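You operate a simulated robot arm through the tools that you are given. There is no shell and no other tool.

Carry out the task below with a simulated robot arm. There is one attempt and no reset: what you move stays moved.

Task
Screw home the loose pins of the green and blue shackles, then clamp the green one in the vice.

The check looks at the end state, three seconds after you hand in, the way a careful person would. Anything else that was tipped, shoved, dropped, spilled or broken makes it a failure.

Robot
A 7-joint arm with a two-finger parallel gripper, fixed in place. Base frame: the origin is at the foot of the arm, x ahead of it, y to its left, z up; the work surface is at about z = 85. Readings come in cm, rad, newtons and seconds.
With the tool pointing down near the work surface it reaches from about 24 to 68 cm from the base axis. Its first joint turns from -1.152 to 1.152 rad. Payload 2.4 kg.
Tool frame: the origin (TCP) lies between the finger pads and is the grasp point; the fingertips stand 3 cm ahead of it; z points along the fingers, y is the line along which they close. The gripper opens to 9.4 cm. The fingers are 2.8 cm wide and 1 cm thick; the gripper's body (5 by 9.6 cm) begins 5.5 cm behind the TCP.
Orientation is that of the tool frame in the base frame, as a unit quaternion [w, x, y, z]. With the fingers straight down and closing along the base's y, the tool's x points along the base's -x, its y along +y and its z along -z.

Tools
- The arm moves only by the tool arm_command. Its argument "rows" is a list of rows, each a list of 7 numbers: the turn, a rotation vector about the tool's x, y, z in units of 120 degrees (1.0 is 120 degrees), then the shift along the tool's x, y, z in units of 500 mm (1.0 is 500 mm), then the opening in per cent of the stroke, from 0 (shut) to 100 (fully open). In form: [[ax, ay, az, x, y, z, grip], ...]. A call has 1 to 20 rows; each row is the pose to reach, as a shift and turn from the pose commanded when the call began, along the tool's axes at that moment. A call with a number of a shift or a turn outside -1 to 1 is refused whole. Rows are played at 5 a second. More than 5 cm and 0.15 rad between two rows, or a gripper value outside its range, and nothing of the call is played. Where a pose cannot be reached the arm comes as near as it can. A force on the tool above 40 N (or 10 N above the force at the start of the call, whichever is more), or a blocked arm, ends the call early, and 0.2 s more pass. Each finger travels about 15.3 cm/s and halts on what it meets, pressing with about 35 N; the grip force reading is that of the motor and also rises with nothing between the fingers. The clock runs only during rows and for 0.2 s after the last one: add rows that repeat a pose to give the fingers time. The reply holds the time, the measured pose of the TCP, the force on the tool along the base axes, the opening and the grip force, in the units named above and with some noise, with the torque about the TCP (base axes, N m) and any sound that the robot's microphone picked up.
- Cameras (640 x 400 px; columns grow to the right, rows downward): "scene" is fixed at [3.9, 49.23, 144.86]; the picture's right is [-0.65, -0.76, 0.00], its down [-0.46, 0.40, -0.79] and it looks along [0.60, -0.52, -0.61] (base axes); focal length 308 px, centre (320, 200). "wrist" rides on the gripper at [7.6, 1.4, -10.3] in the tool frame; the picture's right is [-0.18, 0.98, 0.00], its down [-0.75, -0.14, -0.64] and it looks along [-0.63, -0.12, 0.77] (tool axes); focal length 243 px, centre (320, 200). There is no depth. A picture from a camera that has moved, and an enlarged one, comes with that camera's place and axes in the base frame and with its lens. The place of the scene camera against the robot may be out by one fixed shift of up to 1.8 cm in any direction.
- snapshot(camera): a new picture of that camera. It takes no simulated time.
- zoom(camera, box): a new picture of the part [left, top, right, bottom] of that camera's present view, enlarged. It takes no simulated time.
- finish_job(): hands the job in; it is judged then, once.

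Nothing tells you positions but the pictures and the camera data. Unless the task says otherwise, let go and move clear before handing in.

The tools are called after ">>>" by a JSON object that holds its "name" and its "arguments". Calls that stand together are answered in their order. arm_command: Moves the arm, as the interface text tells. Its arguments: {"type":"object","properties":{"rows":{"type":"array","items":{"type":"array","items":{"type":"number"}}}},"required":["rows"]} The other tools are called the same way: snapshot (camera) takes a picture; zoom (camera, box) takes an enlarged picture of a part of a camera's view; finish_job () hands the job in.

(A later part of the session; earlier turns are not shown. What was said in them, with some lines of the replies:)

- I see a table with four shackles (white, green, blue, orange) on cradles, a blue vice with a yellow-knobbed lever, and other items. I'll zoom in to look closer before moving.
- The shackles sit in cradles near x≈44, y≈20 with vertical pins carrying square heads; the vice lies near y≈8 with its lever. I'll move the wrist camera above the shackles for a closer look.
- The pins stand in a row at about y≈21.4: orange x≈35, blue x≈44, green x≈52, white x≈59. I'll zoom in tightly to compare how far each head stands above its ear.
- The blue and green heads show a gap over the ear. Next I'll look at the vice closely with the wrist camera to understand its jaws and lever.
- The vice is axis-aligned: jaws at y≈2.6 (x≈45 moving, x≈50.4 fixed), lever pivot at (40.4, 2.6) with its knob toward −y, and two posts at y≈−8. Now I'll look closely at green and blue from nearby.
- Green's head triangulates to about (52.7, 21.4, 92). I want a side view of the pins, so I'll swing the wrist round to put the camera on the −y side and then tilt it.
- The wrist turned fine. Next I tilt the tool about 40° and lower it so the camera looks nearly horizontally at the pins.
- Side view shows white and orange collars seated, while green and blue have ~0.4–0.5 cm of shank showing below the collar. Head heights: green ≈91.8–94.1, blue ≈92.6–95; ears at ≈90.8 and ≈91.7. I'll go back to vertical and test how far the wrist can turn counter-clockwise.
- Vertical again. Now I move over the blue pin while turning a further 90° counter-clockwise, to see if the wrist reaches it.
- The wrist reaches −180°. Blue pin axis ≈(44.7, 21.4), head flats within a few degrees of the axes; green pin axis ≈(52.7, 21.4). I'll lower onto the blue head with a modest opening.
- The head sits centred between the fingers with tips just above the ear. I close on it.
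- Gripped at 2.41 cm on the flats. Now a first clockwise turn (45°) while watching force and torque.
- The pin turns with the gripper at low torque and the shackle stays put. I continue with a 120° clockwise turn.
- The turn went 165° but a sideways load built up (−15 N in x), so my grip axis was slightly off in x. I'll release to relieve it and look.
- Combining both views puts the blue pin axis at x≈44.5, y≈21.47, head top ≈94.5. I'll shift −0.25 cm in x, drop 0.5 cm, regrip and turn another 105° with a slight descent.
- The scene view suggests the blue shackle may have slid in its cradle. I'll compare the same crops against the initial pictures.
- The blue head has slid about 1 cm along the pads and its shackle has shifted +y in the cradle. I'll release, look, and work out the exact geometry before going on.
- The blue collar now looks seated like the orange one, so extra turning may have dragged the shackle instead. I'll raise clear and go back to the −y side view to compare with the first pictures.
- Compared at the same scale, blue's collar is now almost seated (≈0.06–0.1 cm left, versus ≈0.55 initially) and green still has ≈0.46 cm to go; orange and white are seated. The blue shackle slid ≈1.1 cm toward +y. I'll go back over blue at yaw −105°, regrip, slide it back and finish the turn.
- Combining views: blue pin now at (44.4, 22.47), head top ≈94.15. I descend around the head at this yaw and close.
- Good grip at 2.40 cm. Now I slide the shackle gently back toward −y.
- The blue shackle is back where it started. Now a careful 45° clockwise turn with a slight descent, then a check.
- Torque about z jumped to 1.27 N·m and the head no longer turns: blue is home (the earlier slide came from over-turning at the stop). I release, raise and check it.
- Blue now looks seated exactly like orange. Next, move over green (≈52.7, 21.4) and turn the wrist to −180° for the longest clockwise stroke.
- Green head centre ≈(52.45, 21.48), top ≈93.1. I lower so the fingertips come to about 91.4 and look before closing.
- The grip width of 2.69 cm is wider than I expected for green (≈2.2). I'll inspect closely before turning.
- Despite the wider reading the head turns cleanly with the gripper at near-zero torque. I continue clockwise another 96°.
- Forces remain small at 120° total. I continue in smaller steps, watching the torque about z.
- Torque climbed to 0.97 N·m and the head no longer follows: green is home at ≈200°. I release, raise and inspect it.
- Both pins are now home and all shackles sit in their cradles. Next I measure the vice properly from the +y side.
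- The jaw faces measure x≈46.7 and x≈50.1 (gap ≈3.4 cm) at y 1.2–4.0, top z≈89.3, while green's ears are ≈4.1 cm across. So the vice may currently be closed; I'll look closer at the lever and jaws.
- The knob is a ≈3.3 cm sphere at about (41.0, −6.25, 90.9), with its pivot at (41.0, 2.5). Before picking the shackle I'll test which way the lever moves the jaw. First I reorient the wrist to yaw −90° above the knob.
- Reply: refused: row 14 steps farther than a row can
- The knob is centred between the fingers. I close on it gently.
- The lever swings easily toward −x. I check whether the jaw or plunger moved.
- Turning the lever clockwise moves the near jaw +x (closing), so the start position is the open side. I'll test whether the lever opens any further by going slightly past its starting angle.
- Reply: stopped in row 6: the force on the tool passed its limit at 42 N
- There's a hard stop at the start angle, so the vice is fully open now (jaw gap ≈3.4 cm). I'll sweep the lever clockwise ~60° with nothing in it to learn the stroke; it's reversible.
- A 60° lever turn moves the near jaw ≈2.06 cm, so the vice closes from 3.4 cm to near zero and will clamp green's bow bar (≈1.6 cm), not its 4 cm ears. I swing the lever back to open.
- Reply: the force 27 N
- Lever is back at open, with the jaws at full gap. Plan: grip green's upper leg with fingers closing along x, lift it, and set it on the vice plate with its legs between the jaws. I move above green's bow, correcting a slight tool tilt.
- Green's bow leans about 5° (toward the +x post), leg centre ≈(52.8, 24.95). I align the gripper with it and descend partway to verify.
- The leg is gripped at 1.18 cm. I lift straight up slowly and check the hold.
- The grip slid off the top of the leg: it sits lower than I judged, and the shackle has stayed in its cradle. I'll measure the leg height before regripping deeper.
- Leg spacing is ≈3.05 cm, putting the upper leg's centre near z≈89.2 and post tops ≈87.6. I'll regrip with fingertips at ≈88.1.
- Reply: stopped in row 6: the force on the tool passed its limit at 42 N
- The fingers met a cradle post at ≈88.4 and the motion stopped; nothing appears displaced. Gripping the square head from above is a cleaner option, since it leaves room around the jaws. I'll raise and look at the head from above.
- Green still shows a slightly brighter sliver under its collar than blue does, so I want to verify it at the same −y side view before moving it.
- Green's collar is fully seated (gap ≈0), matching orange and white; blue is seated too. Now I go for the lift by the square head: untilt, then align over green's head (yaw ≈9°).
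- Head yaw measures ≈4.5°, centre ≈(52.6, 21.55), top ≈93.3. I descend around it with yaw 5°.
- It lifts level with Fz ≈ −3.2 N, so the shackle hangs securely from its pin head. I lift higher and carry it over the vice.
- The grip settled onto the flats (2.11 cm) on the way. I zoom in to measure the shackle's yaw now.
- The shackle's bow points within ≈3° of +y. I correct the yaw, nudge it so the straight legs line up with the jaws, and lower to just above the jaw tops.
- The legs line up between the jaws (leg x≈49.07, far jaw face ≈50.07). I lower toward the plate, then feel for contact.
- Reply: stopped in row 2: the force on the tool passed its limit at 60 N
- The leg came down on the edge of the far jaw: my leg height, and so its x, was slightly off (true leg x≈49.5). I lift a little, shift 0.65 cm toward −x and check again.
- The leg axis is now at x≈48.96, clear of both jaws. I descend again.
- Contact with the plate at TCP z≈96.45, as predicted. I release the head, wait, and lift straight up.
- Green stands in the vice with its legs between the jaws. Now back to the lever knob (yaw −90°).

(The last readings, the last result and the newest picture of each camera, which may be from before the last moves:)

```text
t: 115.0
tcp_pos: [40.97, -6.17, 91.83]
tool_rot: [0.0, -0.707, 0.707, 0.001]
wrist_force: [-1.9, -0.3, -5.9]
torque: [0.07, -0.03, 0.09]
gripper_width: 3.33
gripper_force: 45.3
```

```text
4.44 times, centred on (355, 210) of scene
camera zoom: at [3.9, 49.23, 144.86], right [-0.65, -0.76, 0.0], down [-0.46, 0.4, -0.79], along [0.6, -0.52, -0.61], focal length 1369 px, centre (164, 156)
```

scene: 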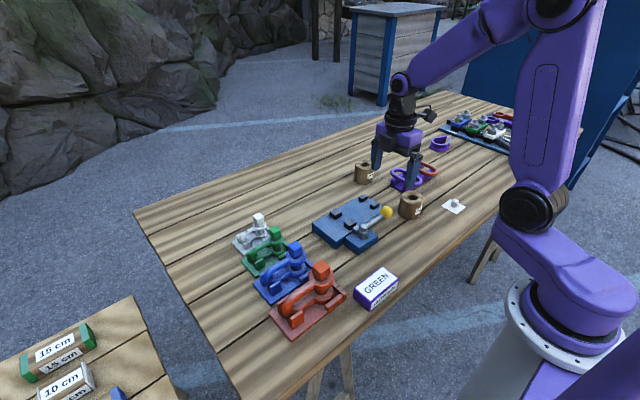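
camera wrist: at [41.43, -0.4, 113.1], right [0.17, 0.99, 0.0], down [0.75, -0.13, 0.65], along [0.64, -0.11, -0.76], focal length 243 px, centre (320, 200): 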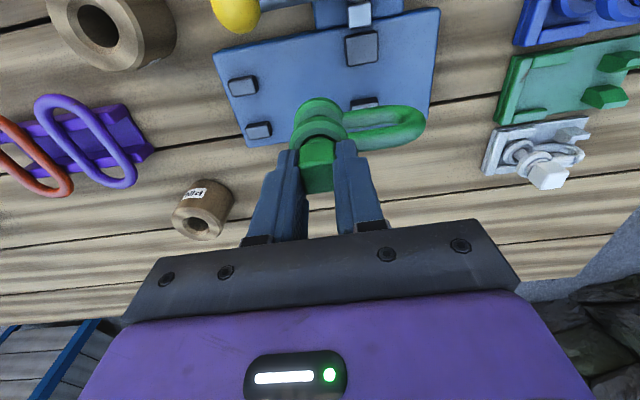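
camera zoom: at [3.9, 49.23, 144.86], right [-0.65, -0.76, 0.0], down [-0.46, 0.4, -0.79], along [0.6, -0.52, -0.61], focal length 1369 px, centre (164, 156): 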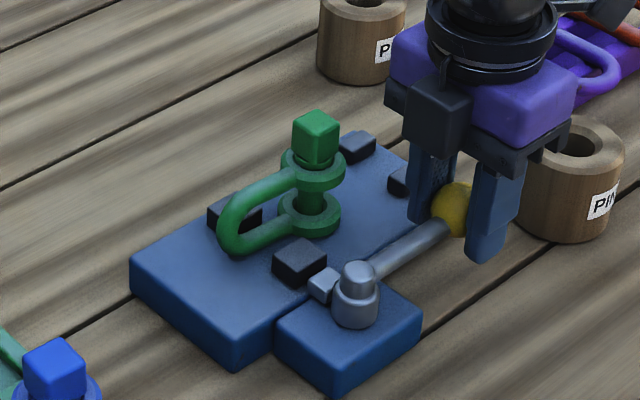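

The knob is gripped. I swing the lever clockwise about 52° and watch the jaw approach the shackle.

>>> {"name": "arm_command", "arguments": {"rows": [[0, 0, 0.0625, -0.0015, 0.0228, 0, 30], [0, 0, 0.125, -0.006, 0.0453, 0, 30], [0, 0, 0.1875, -0.0133, 0.067, 0, 30], [0, 0, 0.25, -0.0234, 0.0875, 0, 30], [0, 0, 0.3125, -0.0362, 0.1065, 0, 30], [0, 0, 0.375, -0.0513, 0.1237, 0, 30], [0, 0, 0.4375, -0.0685, 0.1388, 0, 30], [0, 0, 0.4375, -0.0685, 0.1388, 0, 30]]}}

>>> {"name": "zoom", "arguments": {"camera": "scene", "box": [305, 165, 405, 255]}}

>>> {"name": "zoom", "arguments": {"camera": "scene", "box": [320, 180, 370, 230]}}

```text
t: 116.8
tcp_pos: [33.99, -2.61, 91.77]
tool_rot: [-0.001, -0.32, 0.947, 0.001]
wrist_force: [-1.8, -3.4, -15.7]
torque: [-0.33, 0.51, -0.22]
gripper_width: 3.33
gripper_force: 45.2
```

```text
4.44 times, centred on (355, 210) of scene
camera zoom: at [3.91, 49.22, 144.87], right [-0.65, -0.76, 0.0], down [-0.46, 0.4, -0.79], along [0.6, -0.52, -0.61], focal length 1369 px, centre (164, 156)
```

zoom: 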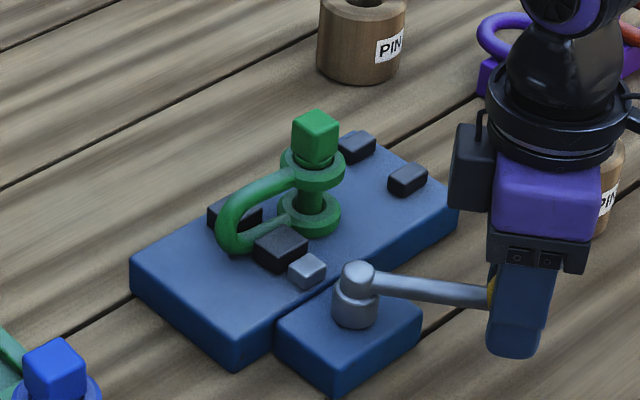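

```text
8.00 times, centred on (345, 205) of scene
camera zoom: at [3.91, 49.22, 144.87], right [-0.65, -0.76, 0.0], down [-0.46, 0.4, -0.79], along [0.6, -0.52, -0.61], focal length 2465 px, centre (120, 160)
```

zoom: 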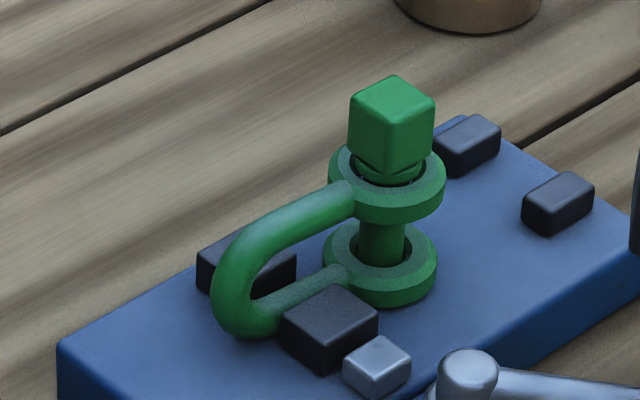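

The near jaw has reached the leg. I continue in small steps, checking force and jaw position.

>>> {"name": "arm_command", "arguments": {"rows": [[0, 0, 0.03125, -0.0004, 0.0114, 0.001, 30], [0, 0, 0.0625, -0.0015, 0.0229, 0.002, 30], [0, 0, 0.0625, -0.0015, 0.0229, 0.002, 30]]}}

>>> {"name": "zoom", "arguments": {"camera": "scene", "box": [320, 180, 370, 230]}}

```text
t: 117.6
tcp_pos: [33.48, -1.75, 91.86]
tool_rot: [0.001, -0.257, 0.966, 0.001]
wrist_force: [-10.6, -4.1, 31.2]
torque: [-0.09, 0.14, -0.01]
gripper_width: 3.34
gripper_force: 45.3
```

```text
8.00 times, centred on (345, 205) of scene
camera zoom: at [3.84, 49.22, 144.87], right [-0.65, -0.76, 0.0], down [-0.46, 0.4, -0.79], along [0.6, -0.52, -0.61], focal length 2465 px, centre (120, 160)
```

zoom: 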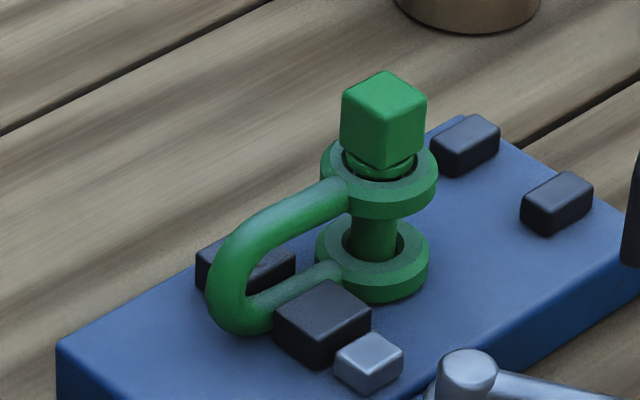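

>>> {"name": "arm_command", "arguments": {"rows": [[0, 0, 0, 0, 0, -0.0012, 30], [0, 0, 0.03125, -0.0004, 0.0114, -0.0012, 30], [0, 0, 0.0625, -0.0015, 0.0228, -0.0012, 30], [0, 0, 0.0625, -0.0015, 0.0228, -0.0012, 30]]}}

>>> {"name": "zoom", "arguments": {"camera": "scene", "box": [320, 180, 370, 230]}}

>>> {"name": "zoom", "arguments": {"camera": "scene", "box": [305, 165, 405, 255]}}

```text
t: 118.6
tcp_pos: [32.83, -0.78, 91.73]
tool_rot: [-0.001, -0.193, 0.981, 0.001]
wrist_force: [-5.9, -2.9, -11.0]
torque: [0.33, -0.94, 0.0]
gripper_width: 3.35
gripper_force: 45.3
```

```text
8.00 times, centred on (345, 205) of scene
camera zoom: at [3.89, 49.22, 144.87], right [-0.65, -0.76, 0.0], down [-0.46, 0.4, -0.79], along [0.6, -0.52, -0.61], focal length 2465 px, centre (120, 160)
```

zoom: 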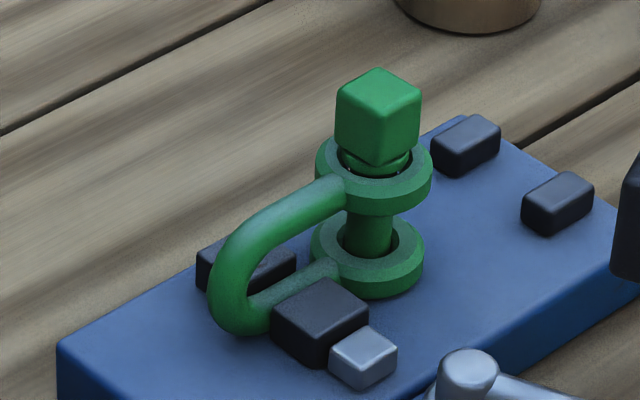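

```text
4.44 times, centred on (355, 210) of scene
camera zoom: at [3.89, 49.22, 144.87], right [-0.65, -0.76, 0.0], down [-0.46, 0.4, -0.79], along [0.6, -0.52, -0.61], focal length 1369 px, centre (164, 156)
```

zoom: 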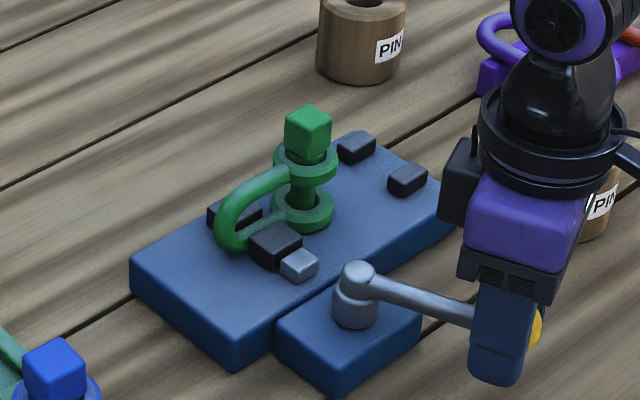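

>>> {"name": "snapshot", "arguments": {"camera": "wrist"}}

>>> {"name": "zoom", "arguments": {"camera": "scene", "box": [325, 195, 365, 225]}}

```text
taken
camera wrist: at [25.38, -2.41, 101.99], right [-0.2, 0.98, 0.0], down [0.75, 0.15, 0.64], along [0.63, 0.13, -0.77], focal length 243 px, centre (320, 200)
```

wrist: 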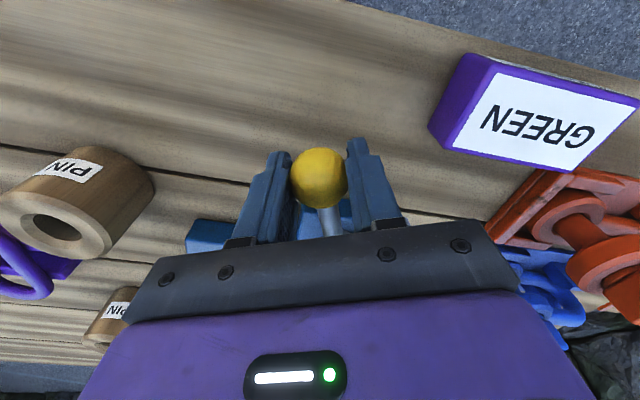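

```text
13.33 times, centred on (345, 210) of scene
camera zoom: at [3.89, 49.22, 144.87], right [-0.65, -0.76, 0.0], down [-0.46, 0.4, -0.79], along [0.6, -0.52, -0.61], focal length 4108 px, centre (-13, 67)
```

zoom: 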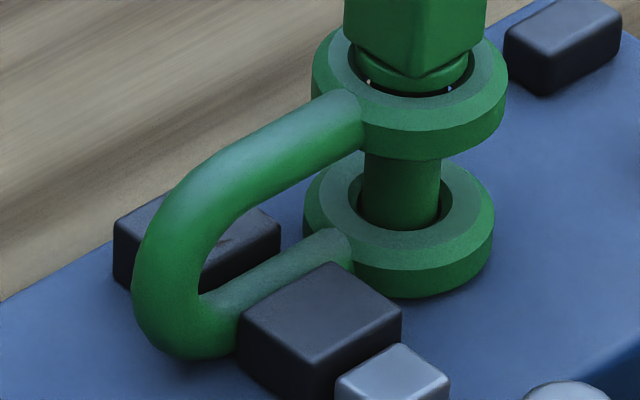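

>>> {"name": "arm_command", "arguments": {"rows": [[0, 0, 0.03125, -0.0004, 0.0114, 0, 30], [0, 0, 0.0625, -0.0015, 0.0228, 0, 30], [0, 0, 0.0625, -0.0015, 0.0228, 0, 30]]}}

>>> {"name": "zoom", "arguments": {"camera": "scene", "box": [325, 195, 365, 225]}}

```text
t: 119.4
tcp_pos: [32.53, 0.35, 91.69]
tool_rot: [-0.001, -0.129, 0.992, 0.0]
wrist_force: [-3.8, -5.2, 0.7]
torque: [-0.12, 0.26, -0.05]
gripper_width: 3.37
gripper_force: 44.9
```

```text
13.33 times, centred on (345, 210) of scene
camera zoom: at [3.89, 49.22, 144.87], right [-0.65, -0.76, 0.0], down [-0.46, 0.4, -0.79], along [0.6, -0.52, -0.61], focal length 4108 px, centre (-13, 67)
```

zoom: 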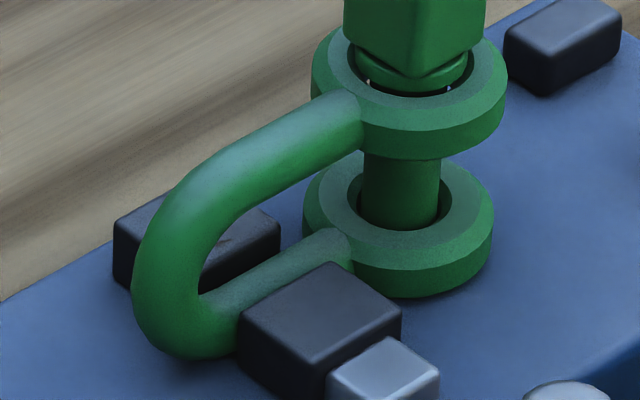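

The jaw has stopped against the clamped leg while the pusher block keeps moving (spring take-up). I continue turning the lever toward its end.

>>> {"name": "arm_command", "arguments": {"rows": [[0, 0, 0.03125, -0.0004, 0.0115, 0, 30], [0, 0, 0.0625, -0.0015, 0.0228, 0, 30], [0, 0, 0.0625, -0.0015, 0.0228, 0, 30]]}}

>>> {"name": "zoom", "arguments": {"camera": "scene", "box": [325, 195, 365, 225]}}

```text
t: 120.2
tcp_pos: [32.41, 1.5, 91.71]
tool_rot: [-0.001, -0.065, 0.998, 0.001]
wrist_force: [-6.3, -4.3, -9.4]
torque: [0.04, -0.59, -0.01]
gripper_width: 3.35
gripper_force: 45.3
```

```text
13.33 times, centred on (345, 210) of scene
camera zoom: at [3.89, 49.22, 144.87], right [-0.65, -0.76, 0.0], down [-0.46, 0.4, -0.79], along [0.6, -0.52, -0.61], focal length 4108 px, centre (-13, 67)
```

zoom: 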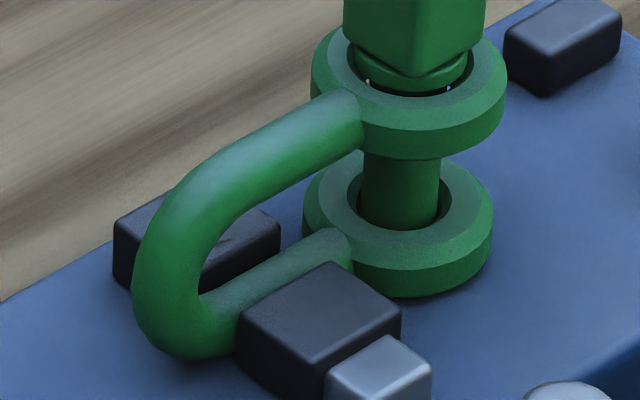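

>>> {"name": "arm_command", "arguments": {"rows": [[0, 0, 0.03125, -0.0004, 0.0114, 0, 30], [0, 0, 0.0625, -0.0015, 0.0228, 0, 30], [0, 0, 0.0625, -0.0015, 0.0228, 0, 30]]}}

>>> {"name": "zoom", "arguments": {"camera": "scene", "box": [325, 195, 365, 225]}}

>>> {"name": "zoom", "arguments": {"camera": "scene", "box": [305, 165, 405, 255]}}

```text
t: 121.0
tcp_pos: [32.16, 2.71, 91.9]
tool_rot: [-0.001, 0.0, 1.0, 0.002]
wrist_force: [-5.2, -2.1, -27.6]
torque: [-0.01, -0.33, -0.03]
gripper_width: 3.34
gripper_force: 44.6
```

```text
13.33 times, centred on (345, 210) of scene
camera zoom: at [3.91, 49.22, 144.86], right [-0.65, -0.76, 0.0], down [-0.46, 0.4, -0.79], along [0.6, -0.52, -0.61], focal length 4108 px, centre (-13, 67)
```

zoom: 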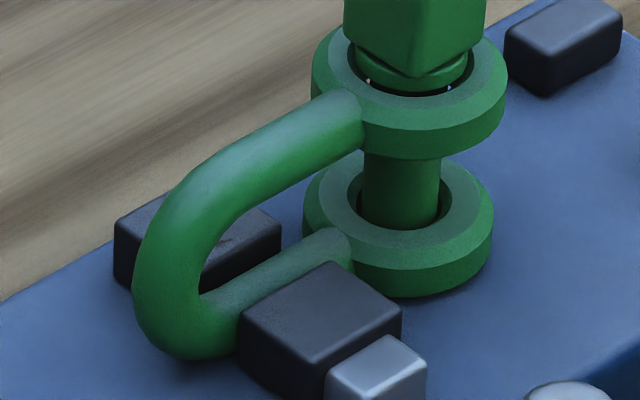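

```text
4.44 times, centred on (355, 210) of scene
camera zoom: at [3.91, 49.22, 144.86], right [-0.65, -0.76, 0.0], down [-0.46, 0.4, -0.79], along [0.6, -0.52, -0.61], focal length 1369 px, centre (164, 156)
```

zoom: 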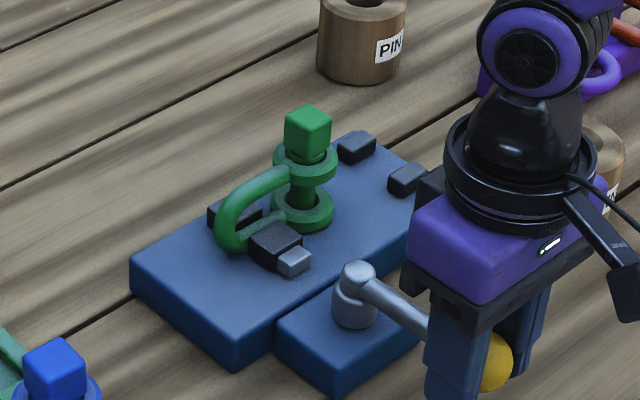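

>>> {"name": "arm_command", "arguments": {"rows": [[0, 0, 0, 0, 0, 0.001, 30], [0, 0, 0.017, 0, 0.006, 0.001, 30], [0, 0, 0.0333, -0.0004, 0.0122, 0.001, 30], [0, 0, 0.0333, -0.0004, 0.0122, 0.001, 30]]}}

>>> {"name": "zoom", "arguments": {"camera": "scene", "box": [325, 195, 365, 225]}}

```text
t: 122.0
tcp_pos: [32.38, 3.29, 91.79]
tool_rot: [0.0, 0.037, 0.999, 0.001]
wrist_force: [-9.5, -2.0, 28.8]
torque: [0.04, 0.48, -0.16]
gripper_width: 3.33
gripper_force: 44.9
```

```text
13.33 times, centred on (345, 210) of scene
camera zoom: at [3.84, 49.22, 144.87], right [-0.65, -0.76, 0.0], down [-0.46, 0.4, -0.79], along [0.6, -0.52, -0.61], focal length 4108 px, centre (-13, 67)
```

zoom: 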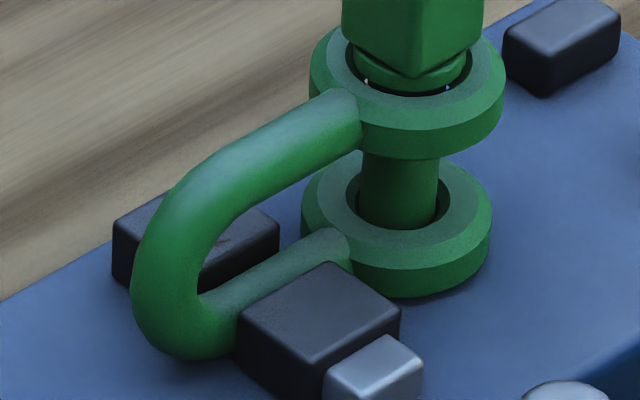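

>>> {"name": "arm_command", "arguments": {"rows": [[0, 0, 0, 0, 0, -0.0005, 30], [0, 0, 0.025, -0.0003, 0.0091, -0.0005, 30], [0, 0, 0.05, -0.001, 0.0183, -0.0005, 30], [0, 0, 0.05, -0.001, 0.0183, -0.0005, 30]]}}

>>> {"name": "zoom", "arguments": {"camera": "scene", "box": [325, 195, 365, 225]}}

>>> {"name": "zoom", "arguments": {"camera": "scene", "box": [305, 165, 405, 255]}}

```text
t: 123.0
tcp_pos: [32.42, 4.07, 91.78]
tool_rot: [0.001, 0.088, 0.996, 0.001]
wrist_force: [-5.1, -7.6, 25.4]
torque: [-0.23, -0.29, 0.31]
gripper_width: 3.35
gripper_force: 44.7
```

```text
13.33 times, centred on (345, 210) of scene
camera zoom: at [3.85, 49.2, 144.87], right [-0.65, -0.76, 0.0], down [-0.46, 0.4, -0.79], along [0.6, -0.52, -0.61], focal length 4108 px, centre (-13, 67)
```

zoom: 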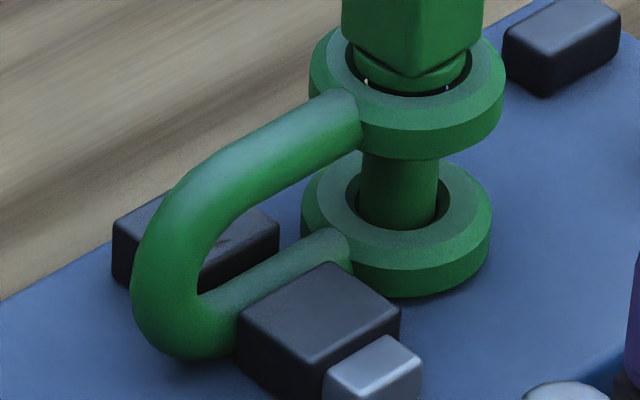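

```text
4.44 times, centred on (355, 210) of scene
camera zoom: at [3.85, 49.2, 144.87], right [-0.65, -0.76, 0.0], down [-0.46, 0.4, -0.79], along [0.6, -0.52, -0.61], focal length 1369 px, centre (164, 156)
```

zoom: 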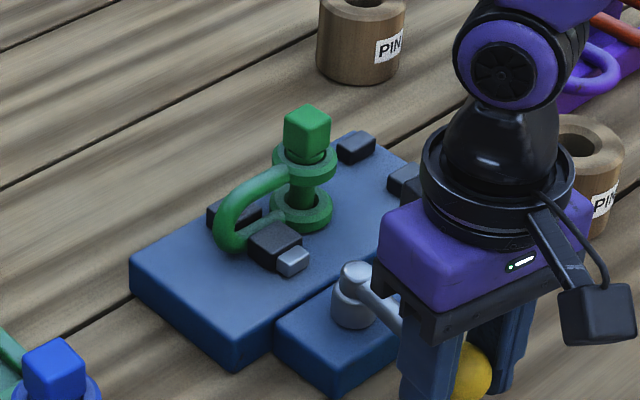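

>>> {"name": "arm_command", "arguments": {"rows": [[0, 0, 0, 0, 0, -0.0004, 30], [0, 0, 0.02, -0.0003, 0.0076, -0.0004, 30], [0, 0, 0.0417, -0.0007, 0.0153, -0.0004, 30], [0, 0, 0.0417, -0.0007, 0.0153, -0.0004, 30]]}}

>>> {"name": "zoom", "arguments": {"camera": "scene", "box": [305, 165, 405, 255]}}

```text
t: 123.7
tcp_pos: [32.4, 4.09, 91.77]
tool_rot: [-0.003, 0.118, 0.993, -0.002]
wrist_force: [3.1, -11.5, 2.3]
torque: [-0.23, -0.21, 0.28]
gripper_width: 3.36
gripper_force: 44.7
stopped in row 3: the force on the tool passed its limit at 48 N (the readings are from after the stop); the commanded pose is now the measured one
```

```text
4.44 times, centred on (355, 210) of scene
camera zoom: at [3.9, 49.2, 144.87], right [-0.65, -0.76, 0.0], down [-0.46, 0.4, -0.79], along [0.6, -0.52, -0.61], focal length 1369 px, centre (164, 156)
```

zoom: 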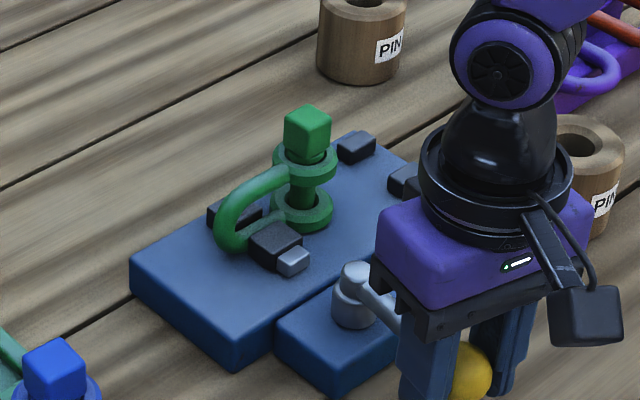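

The lever has reached its hard stop, about 100° from open. I release the knob and lift away, then check that everything stays clamped.

>>> {"name": "arm_command", "arguments": {"rows": [[0, 0, 0, 0, 0, 0, 40], [0, 0, 0, 0, 0, 0, 53], [0, 0, 0, 0, 0, 0, 53], [0, 0, 0, 0, 0, -0.03, 53], [0, 0, 0, 0, 0, -0.09, 53], [0, 0, 0, 0, 0, -0.17, 60], [0, 0, 0, 0, 0, -0.25, 60], [0, 0, 0, 0, 0, -0.3, 60], [0, 0, 0, 0, 0, -0.3, 60]]}}

>>> {"name": "snapshot", "arguments": {"camera": "wrist"}}

>>> {"name": "zoom", "arguments": {"camera": "scene", "box": [305, 165, 405, 255]}}

>>> {"name": "zoom", "arguments": {"camera": "scene", "box": [325, 195, 365, 225]}}

```text
t: 125.7
tcp_pos: [32.63, 4.4, 106.85]
tool_rot: [-0.002, 0.117, 0.993, 0.0]
wrist_force: [1.1, -0.4, -0.2]
torque: [0.02, -0.01, -0.06]
gripper_width: 5.66
gripper_force: 0.1
```

```text
taken
camera wrist: at [25.56, 7.35, 117.01], right [0.41, 0.91, 0.0], down [0.7, -0.31, 0.64], along [0.58, -0.26, -0.77], focal length 243 px, centre (320, 200)
```

wrist: 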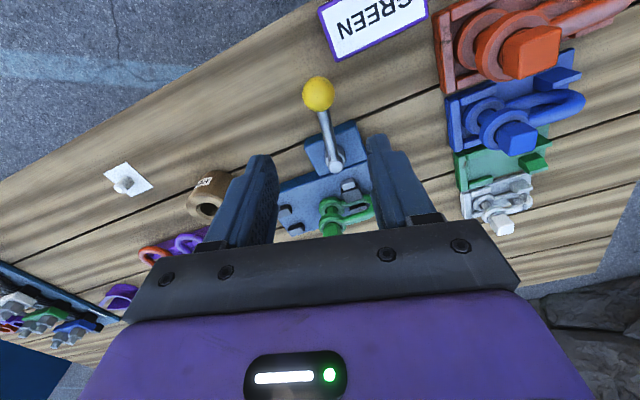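

```text
4.44 times, centred on (355, 210) of scene
camera zoom: at [3.89, 49.23, 144.86], right [-0.65, -0.76, 0.0], down [-0.46, 0.4, -0.79], along [0.6, -0.52, -0.61], focal length 1369 px, centre (164, 156)
```

zoom: 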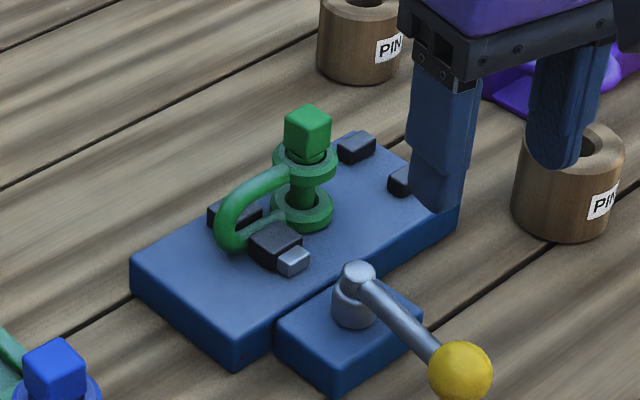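

```text
13.33 times, centred on (345, 210) of scene
camera zoom: at [3.89, 49.23, 144.86], right [-0.65, -0.76, 0.0], down [-0.46, 0.4, -0.79], along [0.6, -0.52, -0.61], focal length 4108 px, centre (-13, 67)
```

zoom: 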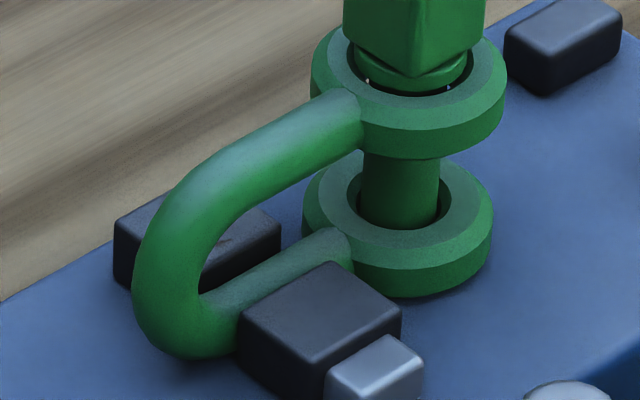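

The lever stays thrown and the jaw holds the leg against the fixed jaw. I want to verify the green pin is still home, so I'll view it from the −y side as before.

>>> {"name": "arm_command", "arguments": {"rows": [[0, 0, -0.066, -0.03, -0.0157, 0, 80], [0, 0, -0.133, -0.059, -0.0314, 0, 90], [0, 0, -0.199, -0.089, -0.047, 0, 100], [0, 0, -0.265, -0.119, -0.063, 0, 100], [0, 0, -0.332, -0.148, -0.0785, 0, 100], [0, 0, -0.398, -0.178, -0.094, 0, 100], [0, 0, -0.464, -0.208, -0.11, 0, 100], [0, 0, -0.53, -0.237, -0.126, 0, 100], [0, 0, -0.597, -0.267, -0.141, 0, 100], [0, 0, -0.663, -0.297, -0.157, 0, 100], [0, 0, -0.73, -0.326, -0.173, 0, 100], [0, 0, -0.796, -0.356, -0.188, 0, 100], [0, 0, -0.862, -0.3858, -0.2042, 0, 100], [0, 0, -0.862, -0.3858, -0.2042, 0, 100]]}}

>>> {"name": "arm_command", "arguments": {"rows": [[0, -0.056, 0, -0.003, 0, 0.02, 100], [0, -0.111, 0, -0.006, 0, 0.05, 100], [0, -0.167, 0, -0.01, 0, 0.08, 100], [0, -0.222, 0, -0.013, 0, 0.11, 100], [0, -0.278, 0, -0.016, 0, 0.13, 100], [0, -0.333, 0, -0.02, 0, 0.14, 100], [0, -0.333, 0, -0.02, 0, 0.14, 100]]}}

>>> {"name": "snapshot", "arguments": {"camera": "wrist"}}

```text
t: 128.7
tcp_pos: [48.91, -10.2, 106.69]
tool_rot: [0.003, 0.707, -0.707, -0.002]
wrist_force: [-0.1, 0.1, 0.6]
torque: [-0.01, 0.01, -0.04]
gripper_width: 9.38
gripper_force: 0.2
```

```text
t: 130.3
tcp_pos: [48.86, -9.33, 99.56]
tool_rot: [0.24, -0.664, 0.665, 0.244]
wrist_force: [-0.1, -0.3, 0.6]
torque: [0.01, -0.01, -0.02]
gripper_width: 9.38
gripper_force: 0.1
```

```text
taken
camera wrist: at [47.52, -21.69, 102.57], right [-0.98, 0.14, 0.12], down [0.15, 0.16, 0.98], along [0.12, 0.98, -0.18], focal length 243 px, centre (320, 200)
```

wrist: 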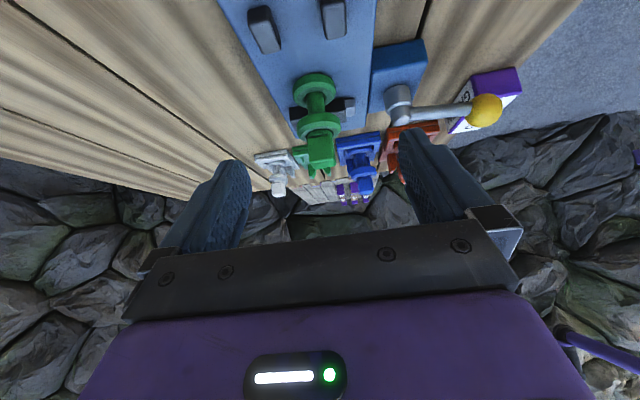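

>>> {"name": "zoom", "arguments": {"camera": "wrist", "box": [290, 105, 350, 145]}}

>>> {"name": "zoom", "arguments": {"camera": "wrist", "box": [270, 60, 370, 180]}}

>>> {"name": "zoom", "arguments": {"camera": "wrist", "box": [280, 65, 360, 125]}}

```text
10.00 times, centred on (320, 125) of wrist
camera zoom: at [47.52, -21.69, 102.57], right [-0.98, 0.14, 0.12], down [0.15, 0.16, 0.98], along [0.12, 0.98, -0.18], focal length 2426 px, centre (320, 950)
```

zoom: 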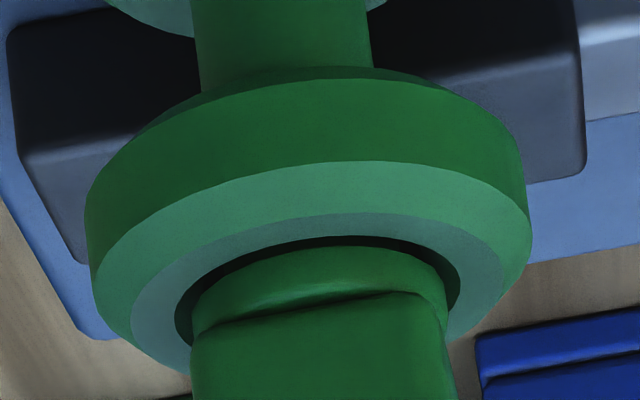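

```text
3.33 times, centred on (320, 120) of wrist
camera zoom: at [47.52, -21.69, 102.57], right [-0.98, 0.14, 0.12], down [0.15, 0.16, 0.98], along [0.12, 0.98, -0.18], focal length 809 px, centre (320, 467)
```

zoom: 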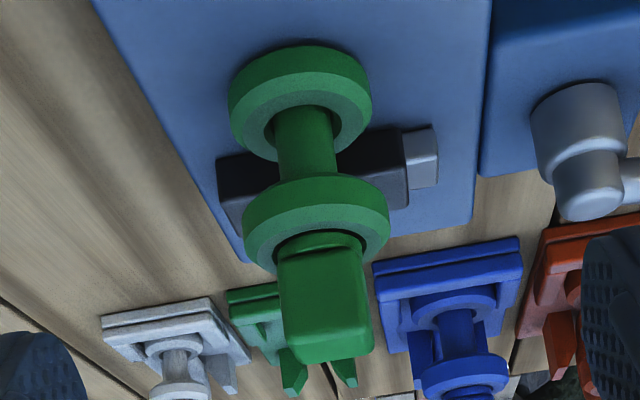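

```text
6.67 times, centred on (320, 95) of wrist
camera zoom: at [47.52, -21.69, 102.57], right [-0.98, 0.14, 0.12], down [0.15, 0.16, 0.98], along [0.12, 0.98, -0.18], focal length 1618 px, centre (320, 900)
```

zoom: 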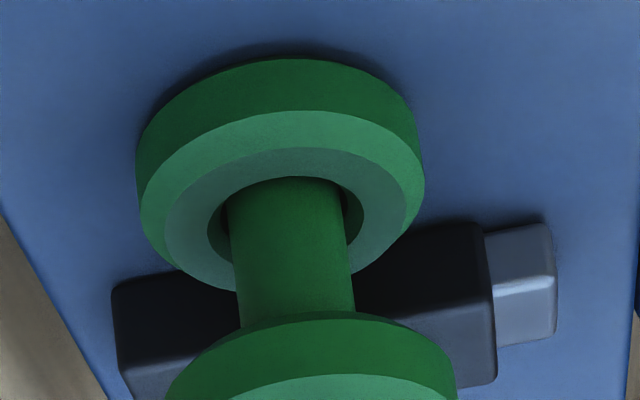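

From the side, green's collar is still seated (≈0 gap) and both jaws flank the leg. I'll untilt, rise clear and take final pictures.

>>> {"name": "arm_command", "arguments": {"rows": [[0, 0.04, 0, -0.03, 0, -0.036, 100], [0, 0.1, 0, -0.06, 0, -0.072, 100], [0, 0.16, 0, -0.09, 0, -0.108, 100], [0, 0.222, 0, -0.103, 0, -0.1226, 100], [0, 0.278, 0, -0.103, 0, -0.1226, 100], [0, 0.333, 0, -0.103, 0, -0.1226, 100], [0, 0.333, 0, -0.06, 0, -0.15, 100], [0, 0.333, 0, -0.06, 0, -0.15, 100]]}}

>>> {"name": "snapshot", "arguments": {"camera": "wrist"}}

>>> {"name": "zoom", "arguments": {"camera": "wrist", "box": [270, 80, 400, 210]}}

>>> {"name": "snapshot", "arguments": {"camera": "scene"}}

>>> {"name": "zoom", "arguments": {"camera": "scene", "box": [225, 205, 325, 305]}}

```text
t: 132.1
tcp_pos: [48.84, -11.66, 107.29]
tool_rot: [0.002, 0.707, -0.707, -0.002]
wrist_force: [0.7, -0.8, -0.3]
torque: [0.01, 0.02, -0.03]
gripper_width: 9.41
gripper_force: 0.1
```

```text
taken
camera wrist: at [47.56, -19.36, 117.57], right [-0.98, 0.18, 0.01], down [0.14, 0.75, 0.64], along [0.11, 0.63, -0.77], focal length 243 px, centre (320, 200)
```

wrist: 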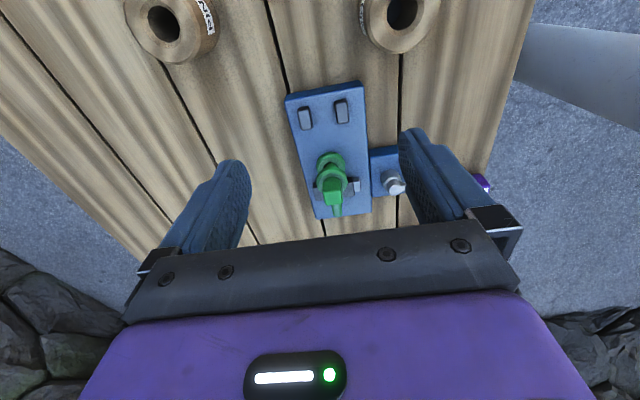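

```text
3.08 times, centred on (335, 145) of wrist
camera zoom: at [47.56, -19.36, 117.57], right [-0.98, 0.18, 0.01], down [0.14, 0.75, 0.64], along [0.11, 0.63, -0.77], focal length 746 px, centre (274, 369)
```

zoom: 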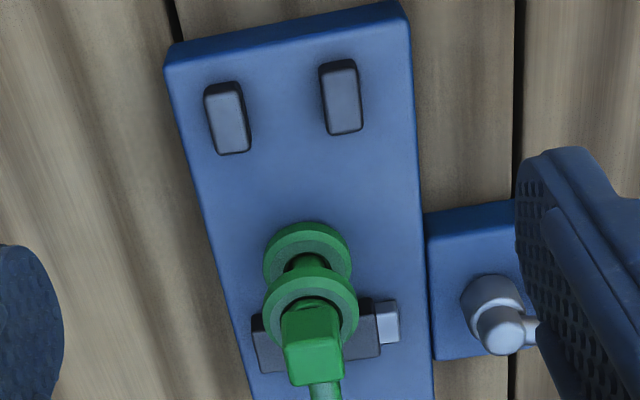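

```text
taken
```

scene: 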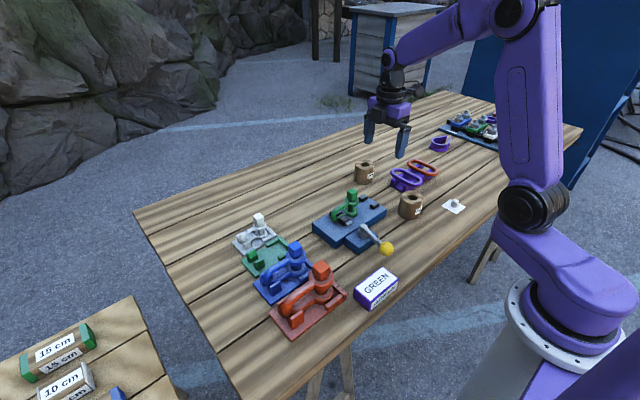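

```text
4.00 times, centred on (275, 255) of scene
camera zoom: at [3.9, 49.23, 144.86], right [-0.65, -0.76, 0.0], down [-0.46, 0.4, -0.79], along [0.6, -0.52, -0.61], focal length 1232 px, centre (500, -20)
```

zoom: 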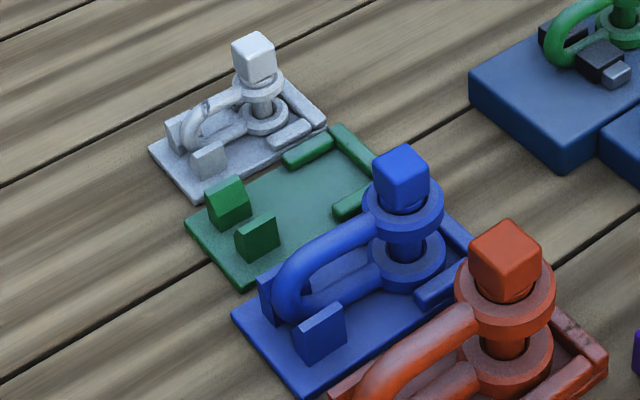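

Blue's pin is screwed home in its cradle. Green's pin is home too, and that shackle is clamped between the vice jaws with the lever at its stop. Nothing else has moved and the arm is clear, so I'm handing in.

>>> {"name": "finish_job", "arguments": {}}

```text
The job is handed in.
```

I screwed home the green and blue pins, clamped the green shackle in the vice, and handed the job in. I haven't seen the judge's result.

- **Blue shackle:** the pin turned until it hit a firm stop at about 1.3 N·m. Its collar now looks seated on the ear, with at most about 0.4 mm of gap measured from the pictures. While I was turning it, the shackle slid about 1 cm in its cradle. I slid it back to where it started.
- **Green shackle:** the pin stopped at about 1 N·m and its collar is seated. It still looked seated after I carried the shackle to the vice.
- **Vice:** the near jaw holds green's lower leg against the fixed jaw. Green's ears are about 4 cm across and the jaws only open to about 3.4 cm, so I clamped the leg instead. The lever is at its end stop and stayed there when I let go.

My first attempt to lift green by its leg slipped off. On the second try, the fingers touched one of the green cradle's posts, and I then lifted it by the pin head instead. In the final pictures, the cradle and everything else on the table look where they started, and the arm is clear.
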